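You operate a simulated robot arm through the tools that you are given. There is no shell and no other tool. Be economical: measure what you need, move in short steps, check, and stop when the job is done.

The job below is to be done with a simulated robot arm. You get a single attempt, and the scene is never put back.

JOB
Wash the black nozzle for 10 seconds, switch off and raise the basket.
Fine: put the nozzle in the basket and leave it there; lower the basket and set the timer before switching on. Set down upright: black nozzle.

It is judged by the outcome, as a careful person would: the job done as asked, and still so three seconds after it is handed in. It fails if anything else is knocked over, pushed out of place, dropped, spilled or broken.

ROBOT AND FRAMES
A 7-joint arm with a two-finger parallel gripper, fixed in place. Base frame: the origin is at the foot of the arm, x ahead of it, y to its left, z up. Readings come in m, degrees, newtons and seconds.
With the tool pointing down near the work surface it reaches from about 0.3 to 0.7 m from the base axis. Its first joint turns from -66.0 to 66.0 degrees. Payload 1.57 kg.
Tool frame: the origin (TCP) lies between the finger pads and is the grasp point; the fingertips stand 0.03 m ahead of it; z points along the fingers, y is the line along which they close. The gripper opens to 0.11 m. The fingers are 0.024 m wide and 0.012 m thick; the gripper's body (0.048 by 0.112 m) begins 0.078 m behind the TCP.
Orientation is told as [roll, pitch, yaw] about the base's x, y, z axes, in that order, counted from this pose: with the fingers straight down and closing along the base's y, the tool's x points along the base's -x, its y along +y and its z along -z.

CONTROLS
- The arm moves only by the tool apply_moves. Its argument "plan" is text: rows parted by semicolons, each of 7 numbers parted by spaces: the turn, a rotation vector about the tool's x, y, z in degrees, then the shift along the tool's x, y, z in m, then the finger opening in m, from 0 to 0.11. In form: wx wy wz dx dy dz fingers; .... A call has 1 to 20 rows; each row shifts and turns the commanded pose from where the row before left it, along the tool's axes as they then stand. Each row takes 0.2 s and may step no farther than 0.05 m and 8.6 degrees from the row before; otherwise, or with a gripper value out of range, the whole call is refused. Where a pose cannot be reached the arm comes as near as it can. A force on the tool above 90 N (or 10 N above the force at the start of the call, whichever is more), or a blocked arm, ends the call early, and 0.2 s more pass. Each finger travels about 0.108 m/s and halts on what it meets, pressing with about 41 N; the grip force reading is that of the motor and also rises with nothing between the fingers. The clock runs only during rows and for 0.2 s after the last one: add rows that do not move to give the fingers time. It gives the time, the measured TCP pose, the force on the tool (base axes), the opening and the grip force at its end, in the units of the frame above (readings bear some noise), with the torque about the TCP (base axes, N m) and any sound that the robot's microphone picked up.
- Cameras (640 x 400 px; columns grow to the right, rows downward): "scene" is fixed at [0.1835, -0.4107, 1.4006]; the picture's right is [0.56, -0.83, 0.00], its down [-0.50, -0.34, -0.80] and it looks along [0.66, 0.45, -0.60] (base axes); focal length 352 px, centre (320, 200). "wrist" rides on the gripper at [0.07, 0.016, -0.141] in the tool frame; the picture's right is [-0.23, 0.97, 0.00], its down [-0.86, -0.20, -0.48] and it looks along [-0.47, -0.11, 0.88] (tool axes); focal length 222 px, centre (320, 200). There is no depth. A picture from a camera that has moved, and an enlarged one, comes with that camera's place and axes in the base frame and with its lens.
- grab_frame(camera): a new picture of that camera. No time passes.
- enlarge(camera, box): a new picture of the part [left, top, right, bottom] of that camera's present view, enlarged. No time passes.
- finish_job(): hands the job in; it is judged then, once.

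Work in short steps. Places have to be worked out from the pictures, the camera data and where the tool is seen: move nearer, look again, correct. Check each grasp and each placing, and mend what went wrong. You have 120 turns and 64 pictures in all, those below and enlarged ones among them. Open the gripper and draw the arm clear of the work before you hand the job in, unless the task says otherwise; then end with one line.

The tools are called as name(argument=value, ...) on one line, values as JSON. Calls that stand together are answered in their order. apply_moves: Moves the arm, as the interface text tells. Its arguments: {"type":"object","properties":{"plan":{"type":"string"}},"required":["plan"]} The other tools are called the same way: grab_frame (camera) takes a picture; enlarge (camera, box) takes an enlarged picture of a part of a camera's view; finish_job () hands the job in.

At the start:

```text
clock: 0.0
eef_pos: [0.445, -0.1247, 1.1226]
orientation: [0.0, 0.0, 0.0]
ft_force: [-0.8, 0.4, 0.2]
moment: [-0.02, -0.01, 0.0]
opening: 0.1101
finger_force: 0.0
```

scene: 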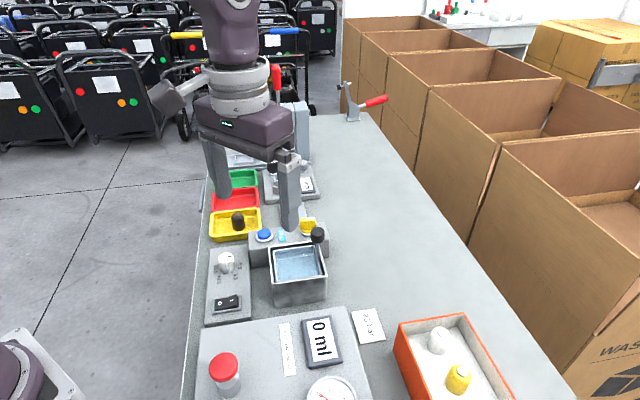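
wrist: 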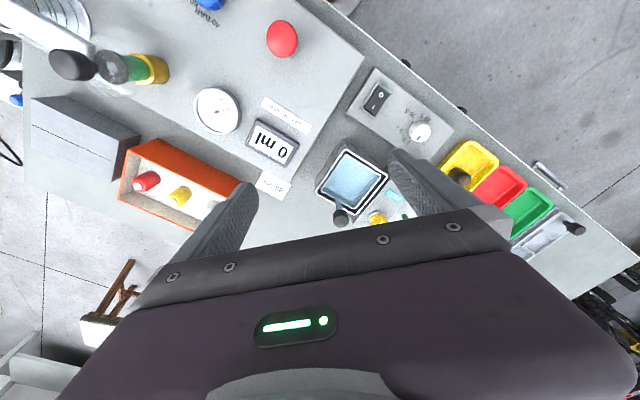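

The scene shows a bath with a basket, a control box with a knob and rocker, and coloured trays with the black nozzle probably in the yellow tray. I'll enlarge for details.

enlarge(camera="scene", box=[190, 160, 350, 260])

enlarge(camera="scene", box=[190, 230, 350, 330])

enlarge(camera="wrist", box=[300, 60, 500, 240])

```text
4.00 times, centred on (270, 210) of scene
camera zoom: at [0.1835, -0.4107, 1.4006], right [0.56, -0.83, 0.0], down [-0.5, -0.34, -0.8], along [0.66, 0.45, -0.6], focal length 1406 px, centre (520, 160)
```

zoom: 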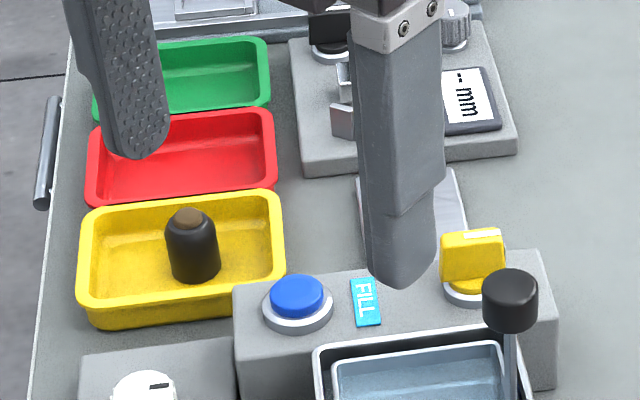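

```text
4.00 times, centred on (270, 280) of scene
camera zoom: at [0.1835, -0.4107, 1.4006], right [0.56, -0.83, 0.0], down [-0.5, -0.34, -0.8], along [0.66, 0.45, -0.6], focal length 1406 px, centre (520, -120)
```

zoom: 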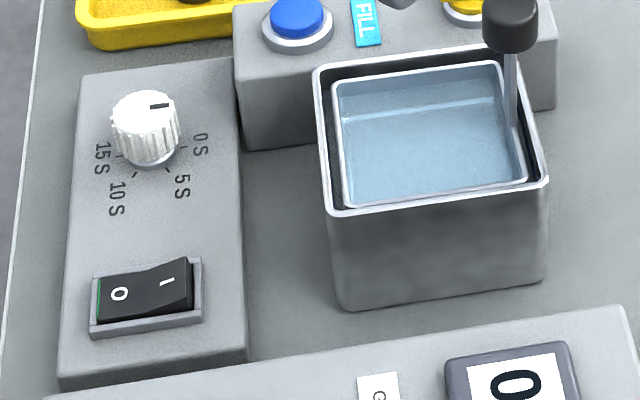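

```text
2.22 times, centred on (400, 150) of wrist
camera zoom: at [0.3759, -0.11, 1.2637], right [0.23, 0.97, 0.0], down [0.86, -0.2, 0.48], along [0.47, -0.11, -0.88], focal length 494 px, centre (142, 311)
```

zoom: 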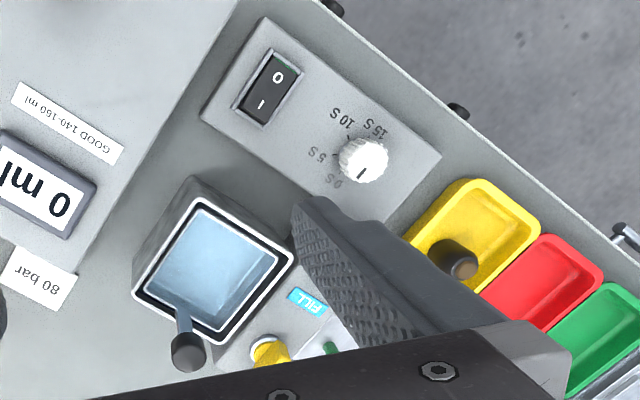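

The trays, bath and timer box sit about 45° to the base; I estimate nozzle (0.62, 0.135, 0.83), bath centre (0.57, -0.09), rim z 0.866, handle ball (0.60, -0.12, 0.94), timer knob (0.505, 0.055). I'll move high over the box and turn the tool -45° for a better look.

apply_moves(plan="0 0 0 -0.014 0.044 0 0.11; 0 0 0 -0.014 0.044 0 0.11; 0 0 0 -0.014 0.044 0 0.11; 0 0 0 -0.014 0.044 0 0.11; 0 0 7.5 0 0 0 0.11; 0 0 7.5 0 0 0 0.11; 0 0 7.5 0 0 0 0.11; 0 0 7.5 0 0 0 0.11; 0 0 7.5 0 0 0 0.11; 0 0 7.5 0 0 0 0.11")

grab_frame(camera="wrist")

grab_frame(camera="scene")

```text
clock: 2.2
eef_pos: [0.5001, 0.0508, 1.1221]
orientation: [0.0, -0.1, -45.1]
ft_force: [0.1, 0.1, -0.7]
moment: [-0.01, -0.01, 0.01]
opening: 0.1099
finger_force: 0.1
```

```text
58 pictures are left
camera wrist: at [0.464, 0.1103, 1.2635], right [0.85, 0.53, 0.0], down [0.46, -0.75, 0.48], along [0.25, -0.41, -0.88], focal length 222 px, centre (320, 200)
```

wrist: 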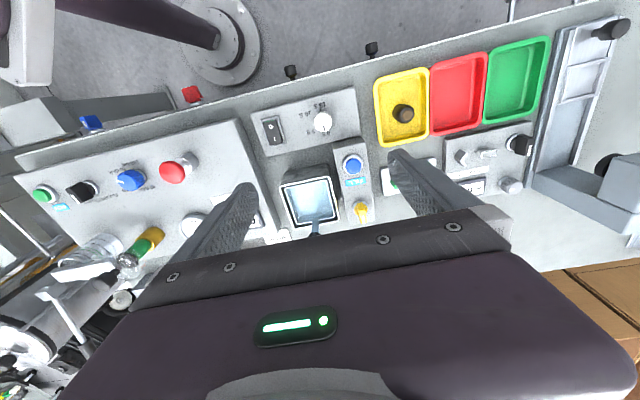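

```text
57 pictures are left
```

scene: 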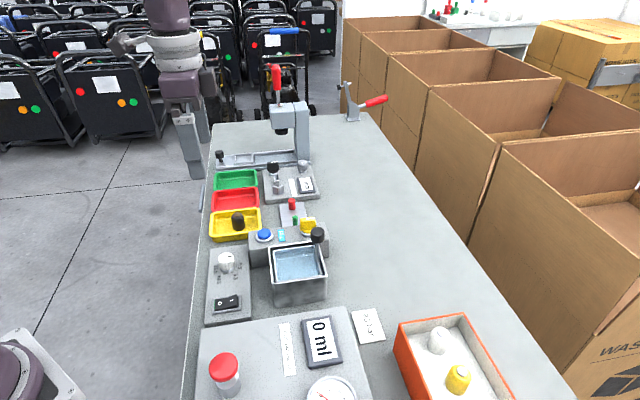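

enlarge(camera="wrist", box=[240, 60, 480, 240])

enlarge(camera="scene", box=[195, 190, 345, 320])

```text
2.22 times, centred on (360, 150) of wrist
camera zoom: at [0.464, 0.1103, 1.2635], right [0.85, 0.53, 0.0], down [0.46, -0.75, 0.48], along [0.25, -0.41, -0.88], focal length 494 px, centre (231, 311)
```

zoom: 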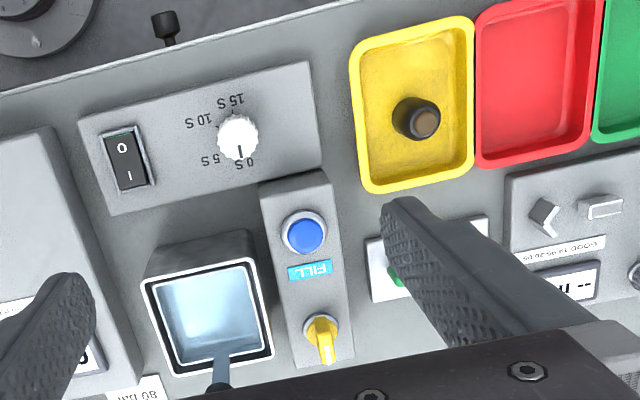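

```text
3.08 times, centred on (270, 255) of scene
camera zoom: at [0.1835, -0.4107, 1.4006], right [0.56, -0.83, 0.0], down [-0.5, -0.34, -0.8], along [0.66, 0.45, -0.6], focal length 1082 px, centre (474, 31)
```

zoom: 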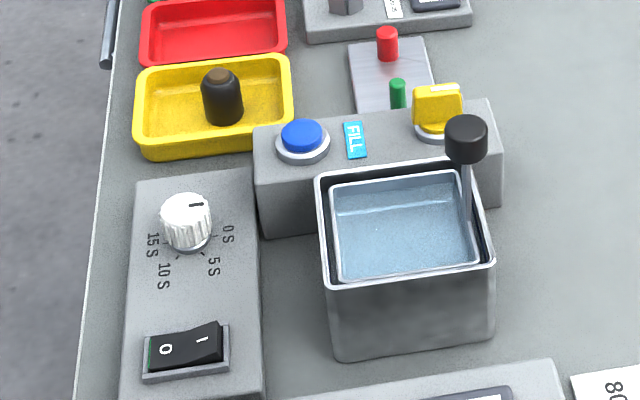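

Timer mark points at 0 S, switch is off; 10 S lies clockwise (seen from above). Nozzle top is at about (0.630, 0.145, 0.842), base near 0.80. The yellow tray is longer along scene-right, so I'll turn to yaw +45 above the nozzle and look.

apply_moves(plan="0 0 0 -0.006 0.038 0.025 0.11; 0 0 0 -0.006 0.038 0.025 0.11; 0 0 0 -0.006 0.038 0.025 0.11; 0 0 0 -0.006 0.038 0.025 0.11; 0 0 -7.5 0 0 0 0.11; 0 0 -7.5 0 0 0 0.11; 0 0 -7.5 0 0 0 0.11; 0 0 -7.5 0 0 0 0.11; 0 0 -7.5 0 0 0 0.11; 0 0 -7.5 0 0 0 0.11; 0 0 -7.5 0 0 0 0.11; 0 0 -7.5 0 0 0 0.11; 0 0 -7.5 0 0 0 0.09; 0 0 -7.5 0 0 0 0.07; 0 0 -7.5 0 0 0 0.07; 0 0 -7.5 0 0 0 0.07")

grab_frame(camera="wrist")

grab_frame(camera="scene")

```text
clock: 5.6
eef_pos: [0.6245, 0.1412, 1.0218]
orientation: [0.0, 0.0, 45.1]
ft_force: [-0.4, 0.4, -0.2]
moment: [0.01, 0.06, 0.0]
opening: 0.0702
finger_force: 0.1
```

```text
54 pictures are left
camera wrist: at [0.565, 0.1023, 1.1642], right [-0.53, 0.85, 0.0], down [0.74, 0.47, 0.48], along [0.41, 0.25, -0.88], focal length 222 px, centre (320, 200)
```

wrist: 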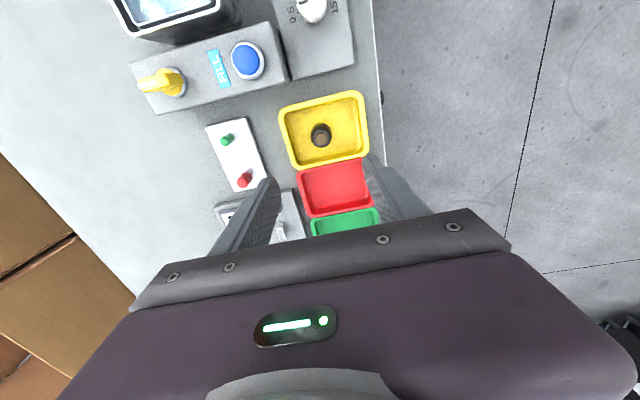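

```text
53 pictures are left
```

scene: 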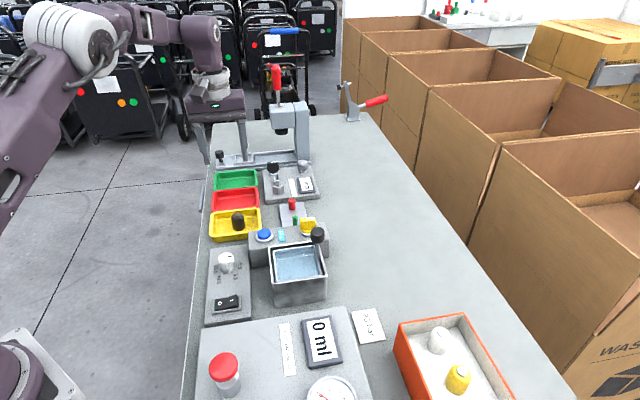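

The ray from this view puts the nozzle at (0.629, 0.142), within 5 mm of the TCP. I correct and descend to z 0.90, with tips just above the nozzle, then check.

apply_moves(plan="0 0 0 -0.003 -0.003 0.04 0.07; 0 0 0 0 0 0.04 0.07; 0 0 0 0 0 0.042 0.07; 0 0 0 0 0 0 0.07")

grab_frame(camera="wrist")

enlarge(camera="scene", box=[190, 150, 290, 250])

```text
clock: 6.6
eef_pos: [0.6298, 0.1418, 0.901]
orientation: [0.0, 0.0, 45.0]
ft_force: [-1.1, 0.4, 0.0]
moment: [0.02, 0.02, -0.01]
opening: 0.0699
finger_force: 0.1
```

```text
52 pictures are left
camera wrist: at [0.5709, 0.1025, 1.0431], right [-0.53, 0.85, 0.0], down [0.75, 0.46, 0.48], along [0.41, 0.25, -0.88], focal length 222 px, centre (320, 200)
```

wrist: 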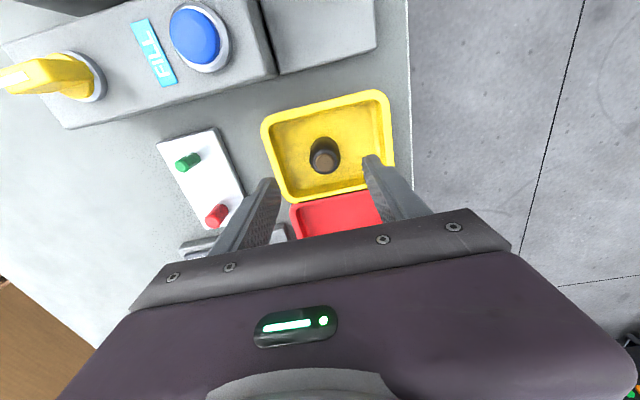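

```text
4.00 times, centred on (240, 200) of scene
camera zoom: at [0.1835, -0.4107, 1.4006], right [0.56, -0.83, 0.0], down [-0.5, -0.34, -0.8], along [0.66, 0.45, -0.6], focal length 1406 px, centre (640, 200)
```

zoom: 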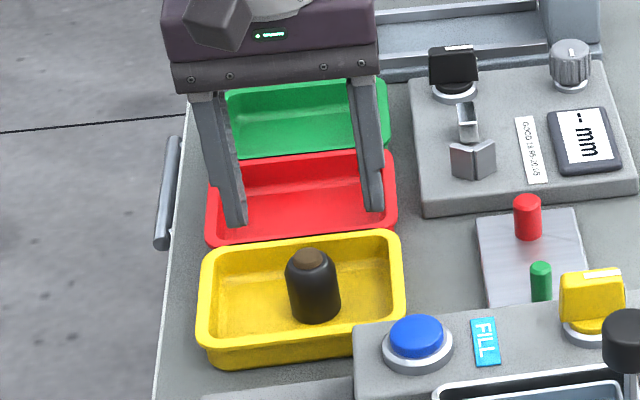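

The nozzle is about 5 mm nearer the robot and 3 mm toward +y-left of the TCP axis; I correct, narrow to 0.052 to clear the tray walls, descend to z 0.868 and check.

apply_moves(plan="0 0 0 0.005 0.003 0 0.052; 0 0 0 0 0 0.016 0.052; 0 0 0 0 0 0.016 0.052; 0 0 0 0 0 0 0.052")

enlarge(camera="wrist", box=[220, 80, 420, 220])

enlarge(camera="scene", box=[200, 180, 280, 250])

```text
clock: 7.6
eef_pos: [0.624, 0.1392, 0.8693]
orientation: [0.1, 0.1, 45.0]
ft_force: [-0.1, -1.0, 0.6]
moment: [0.01, 0.02, -0.01]
opening: 0.0519
finger_force: 0.1
```

```text
2.86 times, centred on (320, 150) of wrist
camera zoom: at [0.564, 0.1009, 1.0108], right [-0.53, 0.85, 0.0], down [0.75, 0.46, 0.48], along [0.41, 0.25, -0.88], focal length 635 px, centre (320, 343)
```

zoom: 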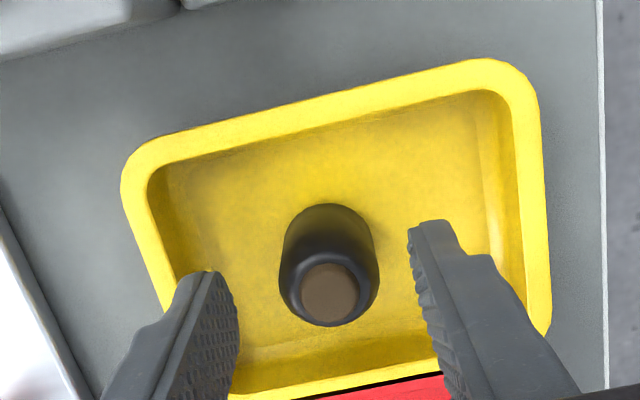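

```text
5.71 times, centred on (240, 215) of scene
camera zoom: at [0.1835, -0.4107, 1.4006], right [0.56, -0.83, 0.0], down [-0.5, -0.34, -0.8], along [0.66, 0.45, -0.6], focal length 2009 px, centre (777, 114)
```

zoom: 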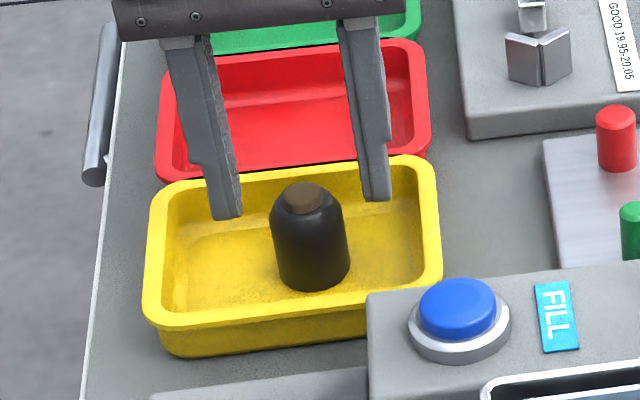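

The nozzle is centred between the fingers; it's about 5 mm further along v. I shift -x tool 0.004, descend to z≈0.84 and close.

apply_moves(plan="0 0 0 -0.004 0 0.01 0.052; 0 0 0 0 0 0.01 0.052; 0 0 0 0 0 0.01 0.052; 0 0 0 0 0 0 0.052; 0 0 0 0 0 0 0.02; 0 0 0 0 0 0 0.02; 0 0 0 0 0 0 0.02")

enlarge(camera="scene", box=[200, 180, 280, 250])

```text
clock: 9.2
eef_pos: [0.626, 0.1425, 0.8366]
orientation: [0.0, -0.1, 45.0]
ft_force: [-0.8, 0.1, 0.5]
moment: [0.0, -0.03, 0.0]
opening: 0.0311
finger_force: 39.8
```

```text
5.71 times, centred on (240, 215) of scene
camera zoom: at [0.1835, -0.4107, 1.4006], right [0.56, -0.83, 0.0], down [-0.5, -0.34, -0.8], along [0.66, 0.45, -0.6], focal length 2009 px, centre (777, 114)
```

zoom: 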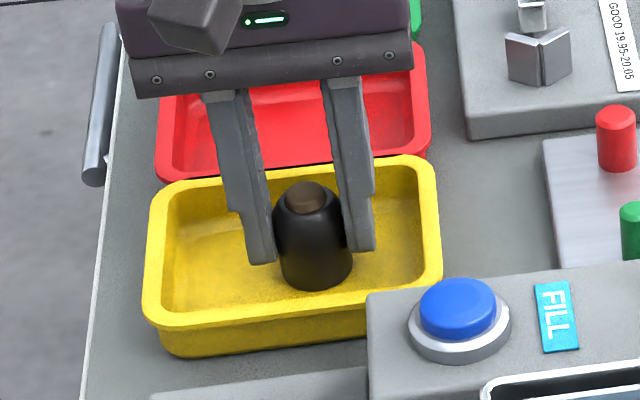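

Gripped at 31 mm with firm force. I lift straight up slowly, then turn to yaw -45.

apply_moves(plan="0 0 0 0 0 -0.02 0.02; 0 0 0 0 0 -0.04 0.02; 0 0 0 0 0 -0.04 0.02; 0 0 0 0 0 -0.04 0.02; 0 0 0 0 0 -0.04 0.02; 0 0 7.5 0 0 0 0.02; 0 0 7.5 0 0 0 0.02; 0 0 7.5 0 0 0 0.02; 0 0 7.5 0 0 0 0.02; 0 0 7.5 0 0 0 0.02; 0 0 7.5 0 0 0 0.02; 0 0 7.5 0 0 0 0.02; 0 0 7.5 0 0 0 0.02; 0 0 7.5 0 0 0 0.02; 0 0 7.5 0 0 0 0.02; 0 0 7.5 0 0 0 0.02; 0 0 7.5 0 0 0 0.02")

apply_moves(plan="0 0 0 -0.0216 -0.0406 0 0.02; 0 0 0 -0.0216 -0.0406 0 0.02; 0 0 0 -0.0216 -0.0406 0 0.02; 0 0 0 -0.0216 -0.0406 0 0.02; 0 0 0 -0.0216 -0.0406 0 0.02; 0 0 0 0 0 0 0.02")

grab_frame(camera="wrist")

grab_frame(camera="scene")

```text
clock: 12.8
eef_pos: [0.6257, 0.1425, 1.0185]
orientation: [0.0, -0.1, -45.1]
ft_force: [-0.2, 0.4, -1.6]
moment: [0.01, -0.02, 0.0]
opening: 0.0308
finger_force: 40.1
```

```text
clock: 14.2
eef_pos: [0.5583, -0.0774, 1.0178]
orientation: [-0.1, 0.0, -45.0]
ft_force: [-0.4, -0.2, -0.3]
moment: [0.02, 0.01, 0.01]
opening: 0.0307
finger_force: 40.1
```

```text
47 pictures are left
camera wrist: at [0.5216, -0.0181, 1.1602], right [0.85, 0.53, 0.0], down [0.46, -0.75, 0.48], along [0.25, -0.41, -0.88], focal length 222 px, centre (320, 200)
```

wrist: 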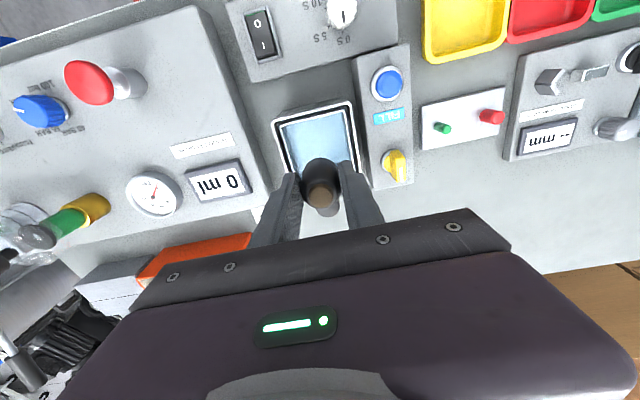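

```text
46 pictures are left
```

scene: 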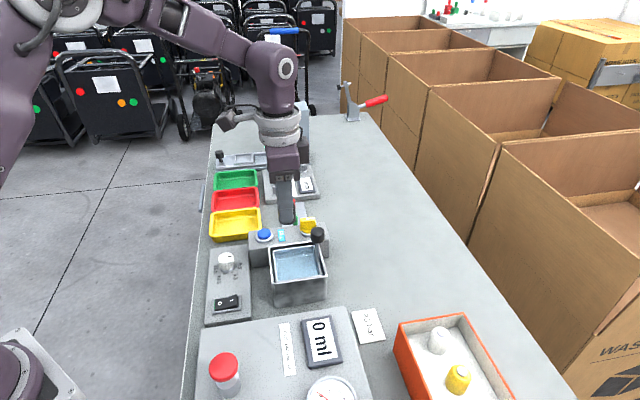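

I'm roughly over the bath. I enlarge both views to fix the bath, basket and handle.

enlarge(camera="wrist", box=[230, 80, 420, 220])

enlarge(camera="scene", box=[250, 200, 350, 310])

```text
2.86 times, centred on (325, 150) of wrist
camera zoom: at [0.5216, -0.0181, 1.1602], right [0.85, 0.53, 0.0], down [0.46, -0.75, 0.48], along [0.25, -0.41, -0.88], focal length 635 px, centre (306, 343)
```

zoom: 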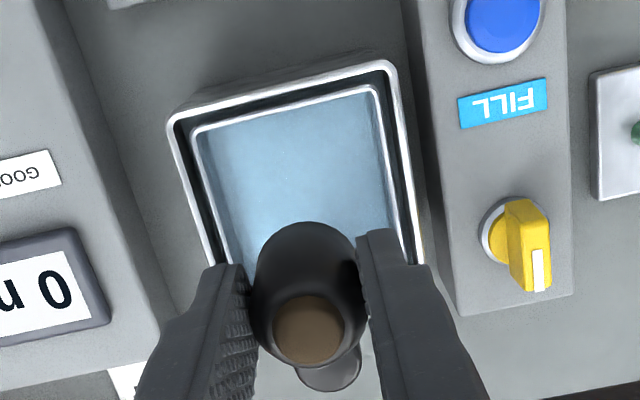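

```text
3.64 times, centred on (300, 255) of scene
camera zoom: at [0.1834, -0.4107, 1.4006], right [0.56, -0.83, 0.0], down [-0.5, -0.34, -0.8], along [0.66, 0.45, -0.6], focal length 1278 px, centre (393, 0)
```

zoom: 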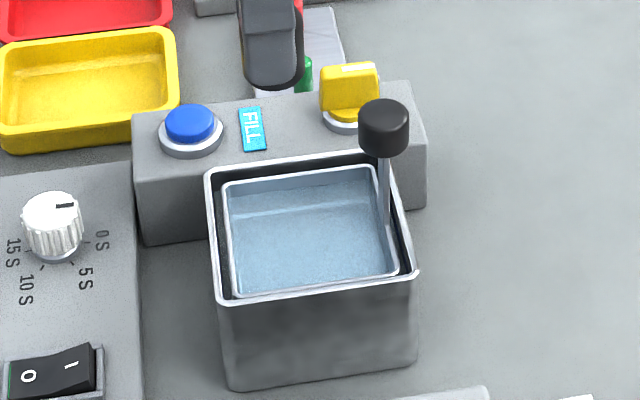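

The bath centre is confirmed at (0.568, -0.091); the handle stands at the right wall. I aim for (0.561, -0.084), 10 mm away from the handle side, and go down to z 0.925.

apply_moves(plan="0 0 0 -0.0066 -0.0028 0 0.02; 0 0 0 0 0 0.04 0.02; 0 0 0 0 0 0.03 0.02; 0 0 0 0 0 0.022 0.02; 0 0 0 0 0 0 0.02")

enlarge(camera="scene", box=[240, 180, 350, 310])

enlarge(camera="wrist", box=[230, 80, 420, 220])

```text
clock: 15.4
eef_pos: [0.5612, -0.0869, 0.9253]
orientation: [0.0, 0.0, -45.0]
ft_force: [-0.2, 0.0, -0.3]
moment: [-0.01, -0.01, 0.0]
opening: 0.0311
finger_force: 40.1
```

```text
3.08 times, centred on (295, 245) of scene
camera zoom: at [0.1835, -0.4107, 1.4006], right [0.56, -0.83, 0.0], down [-0.5, -0.34, -0.8], along [0.66, 0.45, -0.6], focal length 1082 px, centre (397, 62)
```

zoom: 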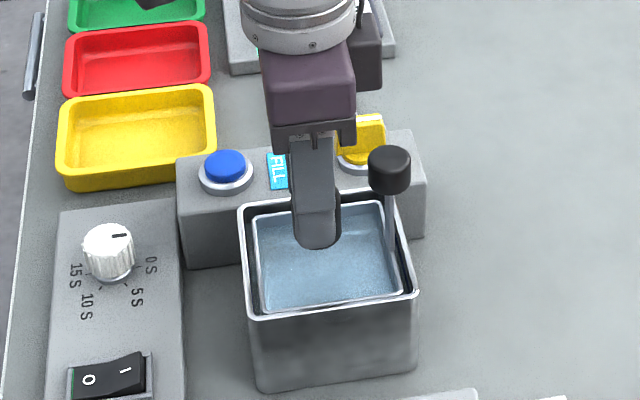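

```text
2.86 times, centred on (325, 150) of wrist
camera zoom: at [0.5244, -0.0265, 1.0668], right [0.85, 0.53, 0.0], down [0.46, -0.75, 0.48], along [0.25, -0.41, -0.88], focal length 635 px, centre (306, 343)
```

zoom: 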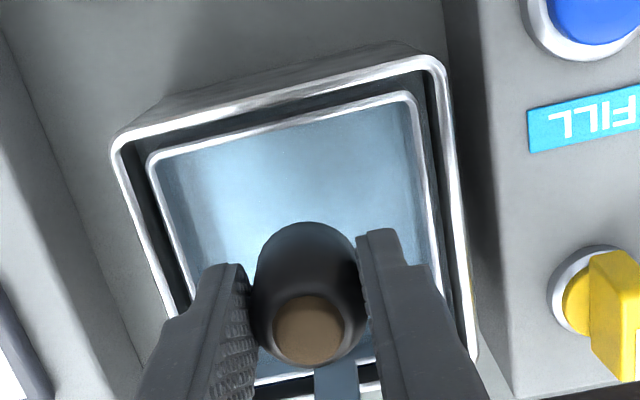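

Alignment looks good, with finger clearance on both sides. I shift 4 mm further from the handle and descend slowly, watching force.

apply_moves(plan="0 0 0 0.004 0.002 0.01 0.02; 0 0 0 0 0 0.01 0.02; 0 0 0 0 0 0.01 0.02; 0 0 0 0 0 0.005 0.02; 0 0 0 0 0 0.005 0.02; 0 0 0 0 0 0 0.02")

enlarge(camera="scene", box=[240, 180, 350, 310])

```text
clock: 16.8
eef_pos: [0.5603, -0.0814, 0.8846]
orientation: [-0.1, 0.0, -45.1]
ft_force: [-0.5, 0.4, -1.1]
moment: [-0.01, 0.01, -0.04]
opening: 0.0308
finger_force: 39.7
```

```text
3.08 times, centred on (295, 245) of scene
camera zoom: at [0.1835, -0.4107, 1.4006], right [0.56, -0.83, 0.0], down [-0.5, -0.34, -0.8], along [0.66, 0.45, -0.6], focal length 1082 px, centre (397, 62)
```

zoom: 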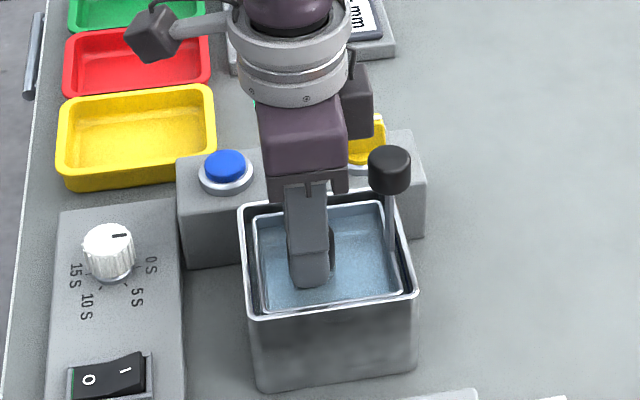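

No contact yet at 0.885. I go on down in small steps.

apply_moves(plan="0 0 0 0 0 0.004 0.02; 0 0 0 0 0 0.004 0.02; 0 0 0 0 0 0 0.02")

apply_moves(plan="0 0 0 0 0 0.004 0.02; 0 0 0 0 0 0 0.02")

apply_moves(plan="0 0 0 0 0 0.004 0.02; 0 0 0 0 0 0 0.02")

enlarge(camera="scene", box=[240, 180, 350, 310])

```text
clock: 17.6
eef_pos: [0.5605, -0.0813, 0.878]
orientation: [0.1, 0.0, -45.0]
ft_force: [-0.2, -1.4, 2.1]
moment: [-0.03, -0.01, 0.01]
opening: 0.0309
finger_force: 40.3
```

```text
clock: 18.2
eef_pos: [0.5607, -0.0797, 0.873]
orientation: [0.0, -0.1, -45.1]
ft_force: [0.7, -0.4, -1.4]
moment: [-0.03, 0.0, -0.01]
opening: 0.0308
finger_force: 39.6
```

```text
clock: 18.8
eef_pos: [0.5609, -0.08, 0.8707]
orientation: [0.1, 0.0, -45.0]
ft_force: [1.3, 0.5, 0.0]
moment: [0.02, 0.03, 0.02]
opening: 0.0308
finger_force: 40.6
```

```text
3.08 times, centred on (295, 245) of scene
camera zoom: at [0.1835, -0.4107, 1.4006], right [0.56, -0.83, 0.0], down [-0.5, -0.34, -0.8], along [0.66, 0.45, -0.6], focal length 1082 px, centre (397, 62)
```

zoom: 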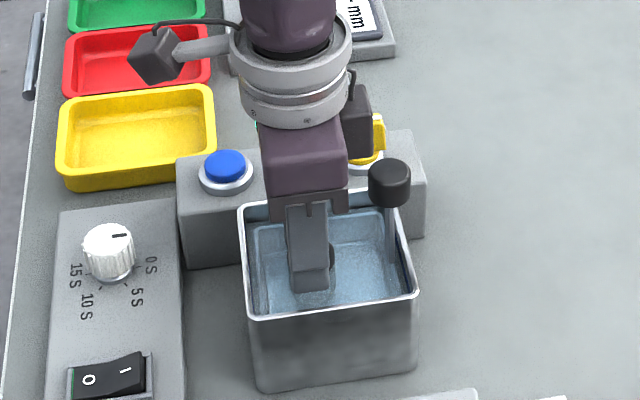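

The handle ball dropped about 1 cm in the picture: the nozzle is standing on the basket floor and began pushing the basket down. I release here.

apply_moves(plan="0 0 0 0 0 0 0.034; 0 0 0 0 0 0 0.04; 0 0 0 0 0 0 0.046; 0 0 0 0 0 0 0.046")

enlarge(camera="scene", box=[240, 180, 350, 310])

enlarge(camera="wrist", box=[230, 80, 420, 220])

```text
clock: 19.8
eef_pos: [0.5614, -0.0794, 0.8693]
orientation: [0.0, 0.0, -45.0]
ft_force: [0.1, 0.2, 0.3]
moment: [-0.01, 0.01, 0.02]
opening: 0.0461
finger_force: 0.1
```

```text
3.08 times, centred on (295, 245) of scene
camera zoom: at [0.1835, -0.4107, 1.4006], right [0.56, -0.83, 0.0], down [-0.5, -0.34, -0.8], along [0.66, 0.45, -0.6], focal length 1082 px, centre (397, 62)
```

zoom: 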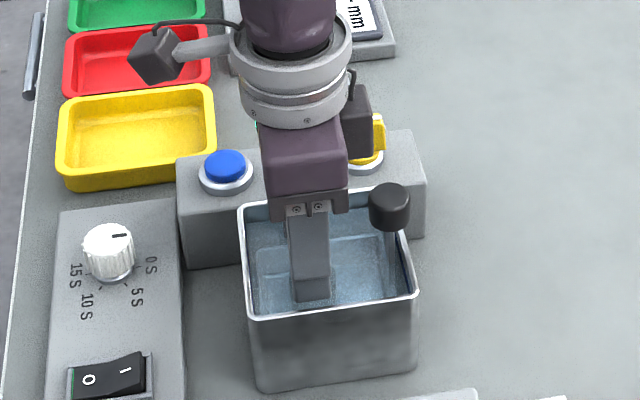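

```text
2.86 times, centred on (325, 150) of wrist
camera zoom: at [0.524, -0.0196, 1.0111], right [0.85, 0.53, 0.0], down [0.46, -0.75, 0.48], along [0.25, -0.41, -0.88], focal length 635 px, centre (306, 343)
```

zoom: 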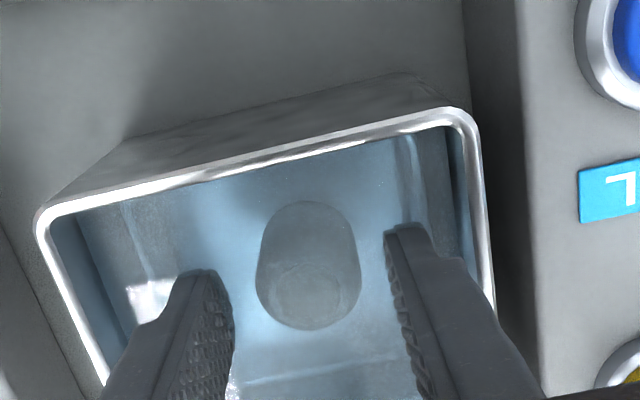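

On release the basket sank fully: the nozzle is submerged, upright, clear of both fingers. I retreat straight up.

apply_moves(plan="0 0 0 0 0 -0.015 0.046; 0 0 0 0 0 -0.02 0.046; 0 0 0 0 0 -0.03 0.046; 0 0 0 0 0 -0.04 0.046; 0 0 0 0 0 -0.04 0.046; 0 0 0 0.04 0 0 0.046; 0 0 0 0.02 0 0 0.046; 0 0 0 0 0 0 0.046")

grab_frame(camera="wrist")

enlarge(camera="scene", box=[200, 200, 350, 330])

```text
clock: 21.6
eef_pos: [0.5194, -0.0383, 1.0157]
orientation: [0.0, -0.1, -45.0]
ft_force: [-0.1, -0.2, 0.0]
moment: [-0.01, 0.01, -0.01]
opening: 0.046
finger_force: 0.0
```

```text
37 pictures are left
camera wrist: at [0.4822, 0.0216, 1.1574], right [0.85, 0.53, 0.0], down [0.46, -0.75, 0.48], along [0.25, -0.41, -0.88], focal length 222 px, centre (320, 200)
```

wrist: 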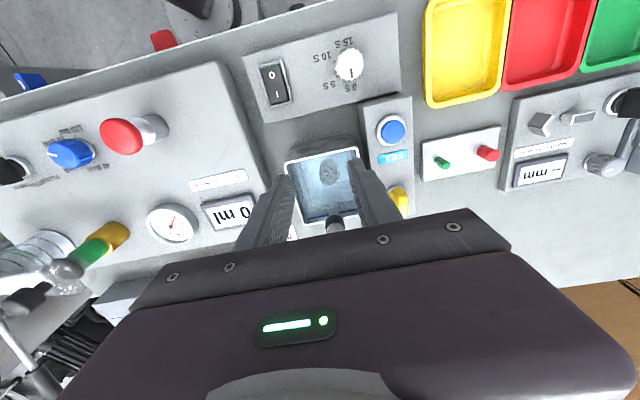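

```text
3.08 times, centred on (275, 265) of scene
camera zoom: at [0.1835, -0.4107, 1.4006], right [0.56, -0.83, 0.0], down [-0.5, -0.34, -0.8], along [0.66, 0.45, -0.6], focal length 1082 px, centre (458, 0)
```

zoom: 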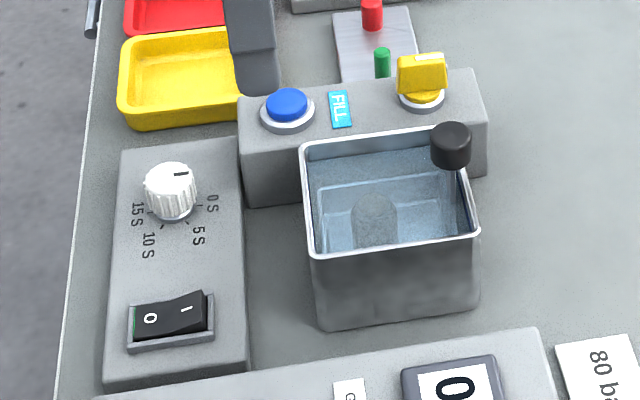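

The nozzle stands upright, submerged. Now the timer: I enlarge the present wrist view of the dial to read angles.

enlarge(camera="wrist", box=[300, 30, 400, 95])

enlarge(camera="scene", box=[205, 240, 260, 290])

```text
6.15 times, centred on (350, 62) of wrist
camera zoom: at [0.4822, 0.0216, 1.1574], right [0.85, 0.53, 0.0], down [0.46, -0.75, 0.48], along [0.25, -0.41, -0.88], focal length 1367 px, centre (135, 1046)
```

zoom: 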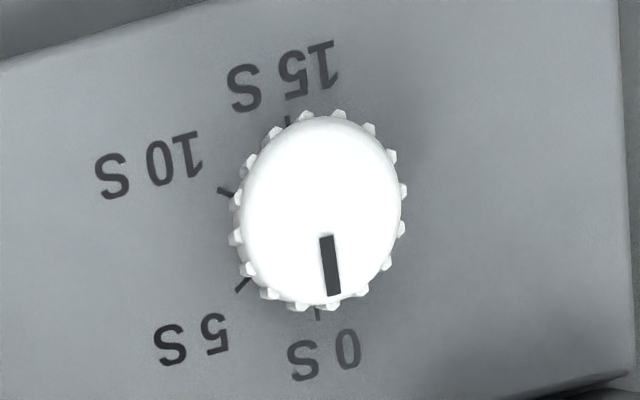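

```text
8.00 times, centred on (232, 265) of scene
camera zoom: at [0.1835, -0.4107, 1.4006], right [0.56, -0.83, 0.0], down [-0.5, -0.34, -0.8], along [0.66, 0.45, -0.6], focal length 2812 px, centre (1020, -320)
```

zoom: 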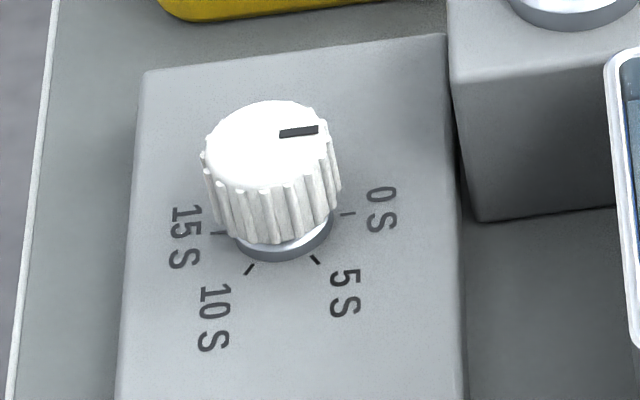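

The ticks span 180° (60° per 5 s), mark at 0, so 10 s is 120° clockwise. Knob centre ≈ (0.503, 0.052), top z ≈ 0.852. I go above it and turn to yaw +60 so I can end at -60.

apply_moves(plan="0 0 0 0.0376 0.026 0 0.06; 0 0 0 0.0376 0.026 0 0.06; 0 0 -7.5 0 0 0 0.06; 0 0 -7.5 0 0 0 0.06; 0 0 -7.5 0 0 0 0.06; 0 0 -7.5 0 0 0 0.06; 0 0 -7.5 0 0 0 0.06; 0 0 -7.5 0 0 0 0.06; 0 0 -7.5 0 0 0 0.06; 0 0 -7.5 0 0 0 0.06; 0 0 -7.5 0 0 0 0.06; 0 0 -7.5 0 0 0 0.06; 0 0 -7.5 0 0 0 0.06; 0 0 -7.5 0 0 0 0.06; 0 0 -7.5 0 0 0 0.06; 0 0 -7.5 0 0 0 0.06; 0 0 0 0 0 0.04 0.06; 0 0 0 0 0 0.04 0.06; 0 0 0 0 0 0 0.06")

enlarge(camera="wrist", box=[240, 80, 400, 210])

enlarge(camera="scene", box=[190, 210, 290, 300])

```text
clock: 25.6
eef_pos: [0.502, 0.0549, 0.9359]
orientation: [0.0, -0.1, 59.9]
ft_force: [0.3, -1.3, 0.3]
moment: [0.0, 0.03, 0.02]
opening: 0.0602
finger_force: 0.0
```

```text
3.08 times, centred on (320, 145) of wrist
camera zoom: at [0.4548, 0.0017, 1.0769], right [-0.73, 0.68, 0.0], down [0.6, 0.64, 0.48], along [0.33, 0.35, -0.88], focal length 684 px, centre (320, 369)
```

zoom: 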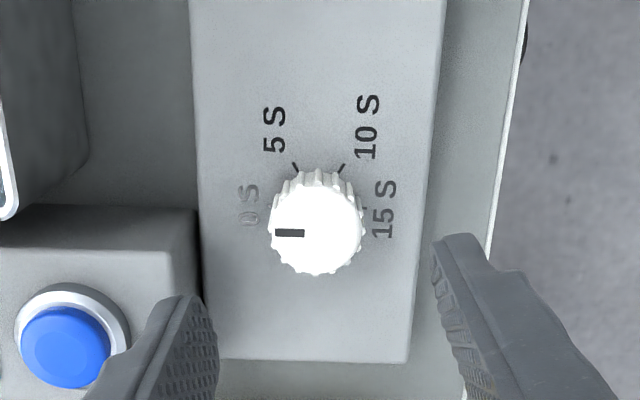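

```text
4.44 times, centred on (240, 255) of scene
camera zoom: at [0.1835, -0.4107, 1.4006], right [0.56, -0.83, 0.0], down [-0.5, -0.34, -0.8], along [0.66, 0.45, -0.6], focal length 1562 px, centre (676, -44)
```

zoom: 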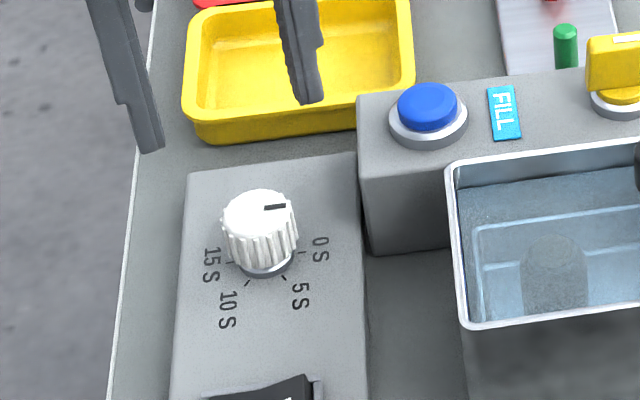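

Knob centre refined to (0.5036, 0.0514). The FILL box edge is ~41 mm away on one finger's side, so I narrow to 0.044, correct position, and descend to z≈0.885 to check.

apply_moves(plan="0 0 0 0.0022 -0.003 0 0.044; 0 0 0 0 0 0.025 0.044; 0 0 0 0 0 0.025 0.044; 0 0 0 0 0 0 0.044")

enlarge(camera="wrist", box=[240, 100, 400, 230])

enlarge(camera="scene", box=[190, 210, 290, 300])

```text
clock: 26.6
eef_pos: [0.5034, 0.0504, 0.8839]
orientation: [0.0, -0.1, 60.0]
ft_force: [-0.1, -0.6, -0.2]
moment: [0.03, -0.01, -0.01]
opening: 0.0441
finger_force: 0.1
```

```text
3.08 times, centred on (320, 165) of wrist
camera zoom: at [0.4555, -0.0037, 1.0258], right [-0.73, 0.68, 0.0], down [0.6, 0.64, 0.48], along [0.33, 0.35, -0.88], focal length 684 px, centre (320, 308)
```

zoom: 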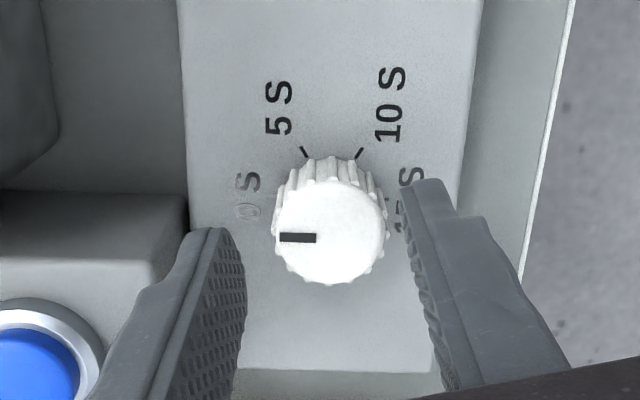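

```text
4.44 times, centred on (240, 255) of scene
camera zoom: at [0.1835, -0.4107, 1.4006], right [0.56, -0.83, 0.0], down [-0.5, -0.34, -0.8], along [0.66, 0.45, -0.6], focal length 1562 px, centre (676, -44)
```

zoom: 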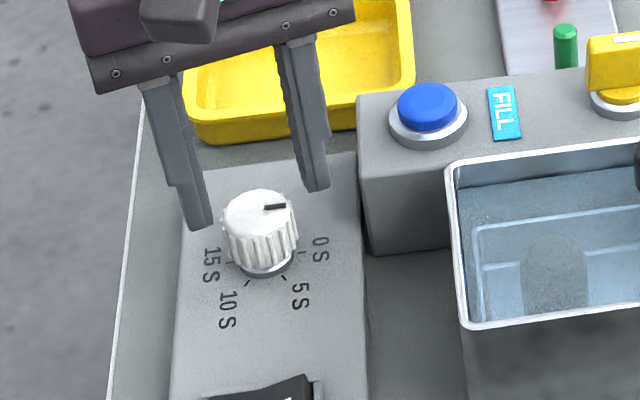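

Knob is centred within about 1 mm. I descend 18 mm and close on it.

apply_moves(plan="0 0 0 0 0.001 0.009 0.044; 0 0 0 0 0 0.009 0.044; 0 0 0 0 0 0 0.044; 0 0 0 0 0 0 0.02; 0 0 0 0 0 0 0.02; 0 0 0 0 0 0 0.02")

enlarge(camera="scene", box=[190, 210, 290, 300])

```text
clock: 28.0
eef_pos: [0.5018, 0.0505, 0.8661]
orientation: [0.1, 0.2, 60.1]
ft_force: [-4.8, 3.4, -2.1]
moment: [0.32, -0.03, -0.12]
opening: 0.0334
finger_force: 41.5
```

```text
4.44 times, centred on (240, 255) of scene
camera zoom: at [0.1834, -0.4106, 1.4006], right [0.56, -0.83, 0.0], down [-0.5, -0.34, -0.8], along [0.66, 0.45, -0.6], focal length 1562 px, centre (676, -44)
```

zoom: 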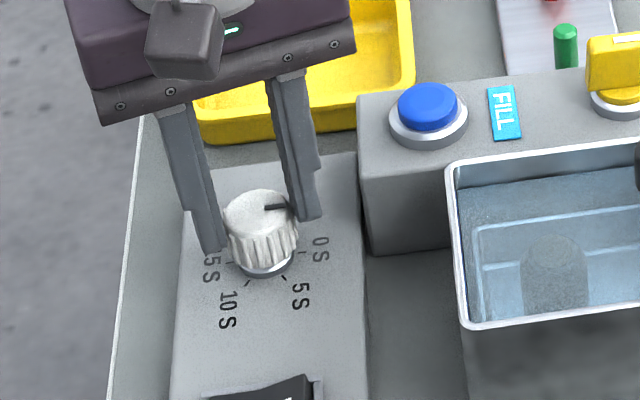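

Gripped at 33 mm, small side force. I turn 120° clockwise.

apply_moves(plan="0 0 0 0 0.001 0 0.02; 0 0 7.5 0 0 0 0.02; 0 0 7.5 0 0 0 0.02; 0 0 7.5 0 0 0 0.02; 0 0 7.5 0 0 0 0.02; 0 0 7.5 0 0 0 0.02; 0 0 7.5 0 0 0 0.02; 0 0 7.5 0 0 0 0.02; 0 0 7.5 0 0 0 0.02; 0 0 7.5 0 0 0 0.02; 0 0 7.5 0 0 0 0.02; 0 0 7.5 0 0 0 0.02; 0 0 7.5 0 0 0 0.02; 0 0 7.5 0 0 0 0.02; 0 0 7.5 0 0 0 0.02; 0 0 7.5 0 0 0 0.02; 0 0 7.5 0 0 0 0.02; 0 0 0 0 0 0 0.02")

enlarge(camera="scene", box=[190, 210, 290, 300])

```text
clock: 31.8
eef_pos: [0.5039, 0.0534, 0.868]
orientation: [0.4, 0.1, -59.9]
ft_force: [25.0, 47.7, -4.5]
moment: [0.92, -0.77, 0.04]
opening: 0.0334
finger_force: 41.3
```

```text
4.44 times, centred on (240, 255) of scene
camera zoom: at [0.1841, -0.4095, 1.4008], right [0.56, -0.83, 0.0], down [-0.5, -0.34, -0.8], along [0.66, 0.45, -0.61], focal length 1562 px, centre (676, -44)
```

zoom: 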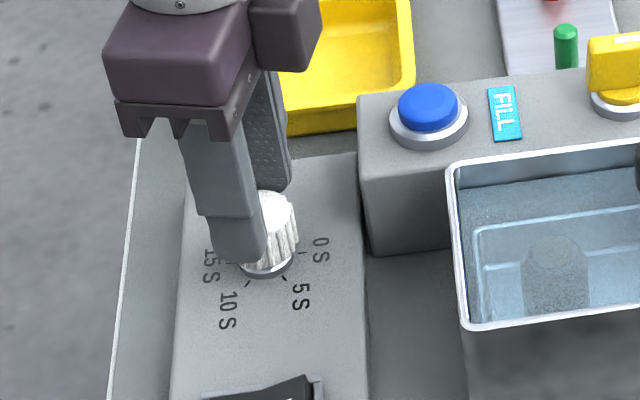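

Turned fully to -59.9°, with some sideways load from a small centring error. I open and rise to read the dial.

apply_moves(plan="0 0 0 -0.001 0.001 0 0.02; 0 0 0 0 0 0 0.045; 0 0 0 0 0 0 0.045; 0 0 0 0 0 -0.02 0.045; 0 0 0 0 0 -0.04 0.045; 0 0 0 0 0 -0.04 0.045; 0 0 0 0 0 0 0.045")

enlarge(camera="wrist", box=[240, 60, 400, 190])

enlarge(camera="scene", box=[205, 240, 260, 290])

```text
clock: 33.4
eef_pos: [0.5043, 0.0498, 0.9693]
orientation: [0.0, 0.0, -60.0]
ft_force: [-0.2, -0.5, -0.6]
moment: [-0.02, -0.03, -0.02]
opening: 0.0449
finger_force: 0.1
```

```text
3.08 times, centred on (320, 125) of wrist
camera zoom: at [0.4839, 0.118, 1.1105], right [0.96, 0.29, 0.0], down [0.25, -0.84, 0.48], along [0.14, -0.46, -0.88], focal length 684 px, centre (320, 431)
```

zoom: 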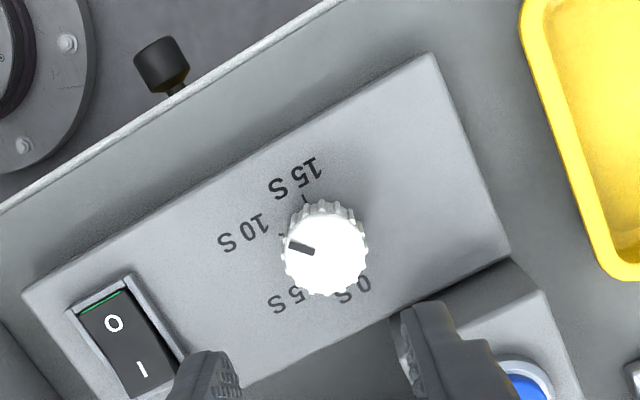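

```text
8.00 times, centred on (232, 265) of scene
camera zoom: at [0.1835, -0.4107, 1.4006], right [0.56, -0.83, 0.0], down [-0.5, -0.34, -0.8], along [0.66, 0.45, -0.6], focal length 2812 px, centre (1020, -320)
```

zoom: 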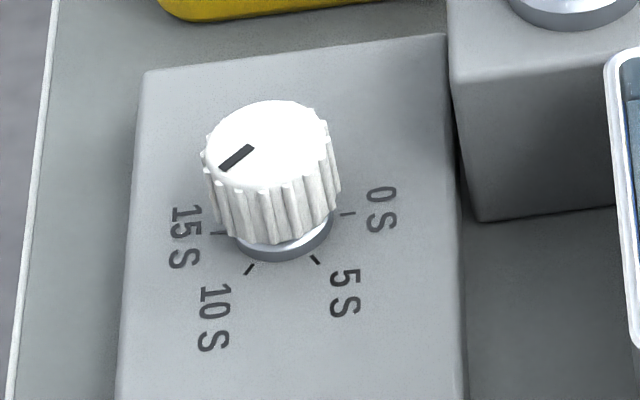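

The mark looks somewhat past the 10 S tick by my calculation; I take a higher zoom to measure it.

enlarge(camera="wrist", box=[290, 98, 350, 140])

```text
9.52 times, centred on (320, 119) of wrist
camera zoom: at [0.4839, 0.118, 1.1105], right [0.96, 0.29, 0.0], down [0.25, -0.84, 0.48], along [0.14, -0.46, -0.88], focal length 2116 px, centre (320, 971)
```

zoom: 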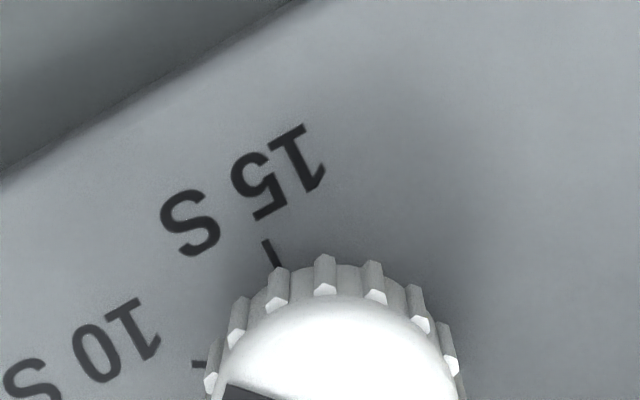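

enlarge(camera="wrist", box=[285, 118, 355, 162])

```text
9.09 times, centred on (320, 140) of wrist
camera zoom: at [0.4839, 0.118, 1.1105], right [0.96, 0.29, 0.0], down [0.25, -0.84, 0.48], along [0.14, -0.46, -0.88], focal length 2019 px, centre (320, 746)
```

zoom: 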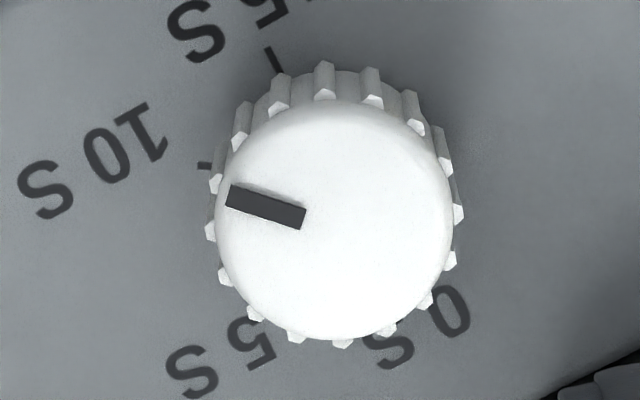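

The mark reads ~136°, about 16° past the 10 S tick (120°); the off-centre grip dragged it on release. Refined knob centre ≈ (0.505, 0.0565). I re-centre and descend for a check above it.

apply_moves(plan="0 0 0 0.0054 0.004 0 0.046; 0 0 0 0 0 0.04 0.046; 0 0 0 0 0 0.04 0.046; 0 0 0 0 0 0 0.046; 0 0 0 0 0 0 0.046")

enlarge(camera="wrist", box=[260, 120, 380, 200])

enlarge(camera="scene", box=[190, 220, 280, 290])

```text
clock: 34.6
eef_pos: [0.5055, 0.0576, 0.8877]
orientation: [0.0, 0.0, -60.0]
ft_force: [-0.6, 1.3, -0.4]
moment: [-0.01, -0.03, 0.01]
opening: 0.0459
finger_force: 0.0
```

```text
5.00 times, centred on (320, 160) of wrist
camera zoom: at [0.4844, 0.1247, 1.0291], right [0.96, 0.29, 0.0], down [0.25, -0.84, 0.48], along [0.14, -0.46, -0.88], focal length 1111 px, centre (320, 400)
```

zoom: 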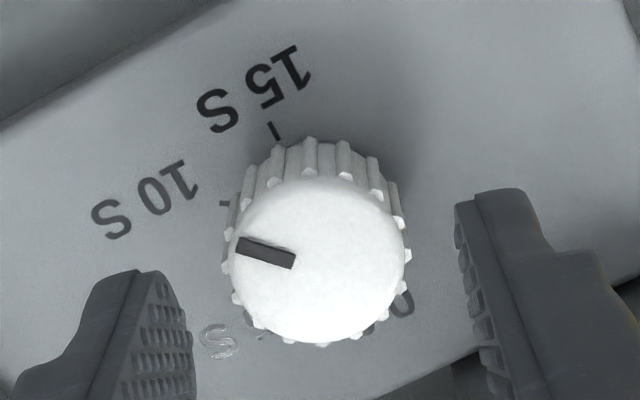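

```text
5.71 times, centred on (235, 255) of scene
camera zoom: at [0.1835, -0.4107, 1.4006], right [0.56, -0.83, 0.0], down [-0.5, -0.34, -0.8], along [0.66, 0.45, -0.6], focal length 2009 px, centre (806, -114)
```

zoom: 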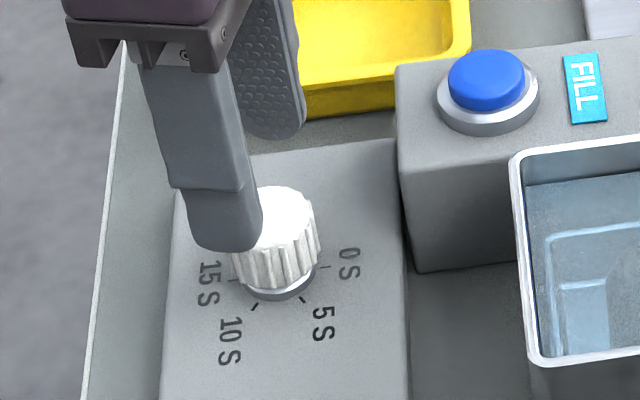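

Fingers straddle the knob well. I nudge 2 mm, descend to z≈0.864, grip, and turn back 16° counter-clockwise.

apply_moves(plan="0 0 0 -0.0017 -0.001 0.012 0.046; 0 0 0 0 0 0.012 0.046; 0 0 0 0 0 0 0.046; 0 0 0 0 0 0 0.02; 0 0 0 0 0 0 0.02; 0 0 0 0 0 0 0.02")

apply_moves(plan="0 0 -4 0 0 0 0.02; 0 0 -4 0 0 0 0.02; 0 0 -4 0 0 0 0.02; 0 0 -4 0 0 0 0.02; 0 0 0 0 0 0 0.02; 0 0 0 0 0 0 0.02")

```text
clock: 36.0
eef_pos: [0.5051, 0.0551, 0.8624]
orientation: [0.0, 0.0, -60.0]
ft_force: [5.2, 2.9, -7.2]
moment: [-0.09, -0.39, -0.01]
opening: 0.0333
finger_force: 41.1
```

```text
clock: 37.4
eef_pos: [0.5037, 0.0547, 0.8629]
orientation: [0.1, -0.1, -44.0]
ft_force: [-1.1, 6.6, 28.2]
moment: [0.18, 0.0, 0.03]
opening: 0.0333
finger_force: 41.0
```

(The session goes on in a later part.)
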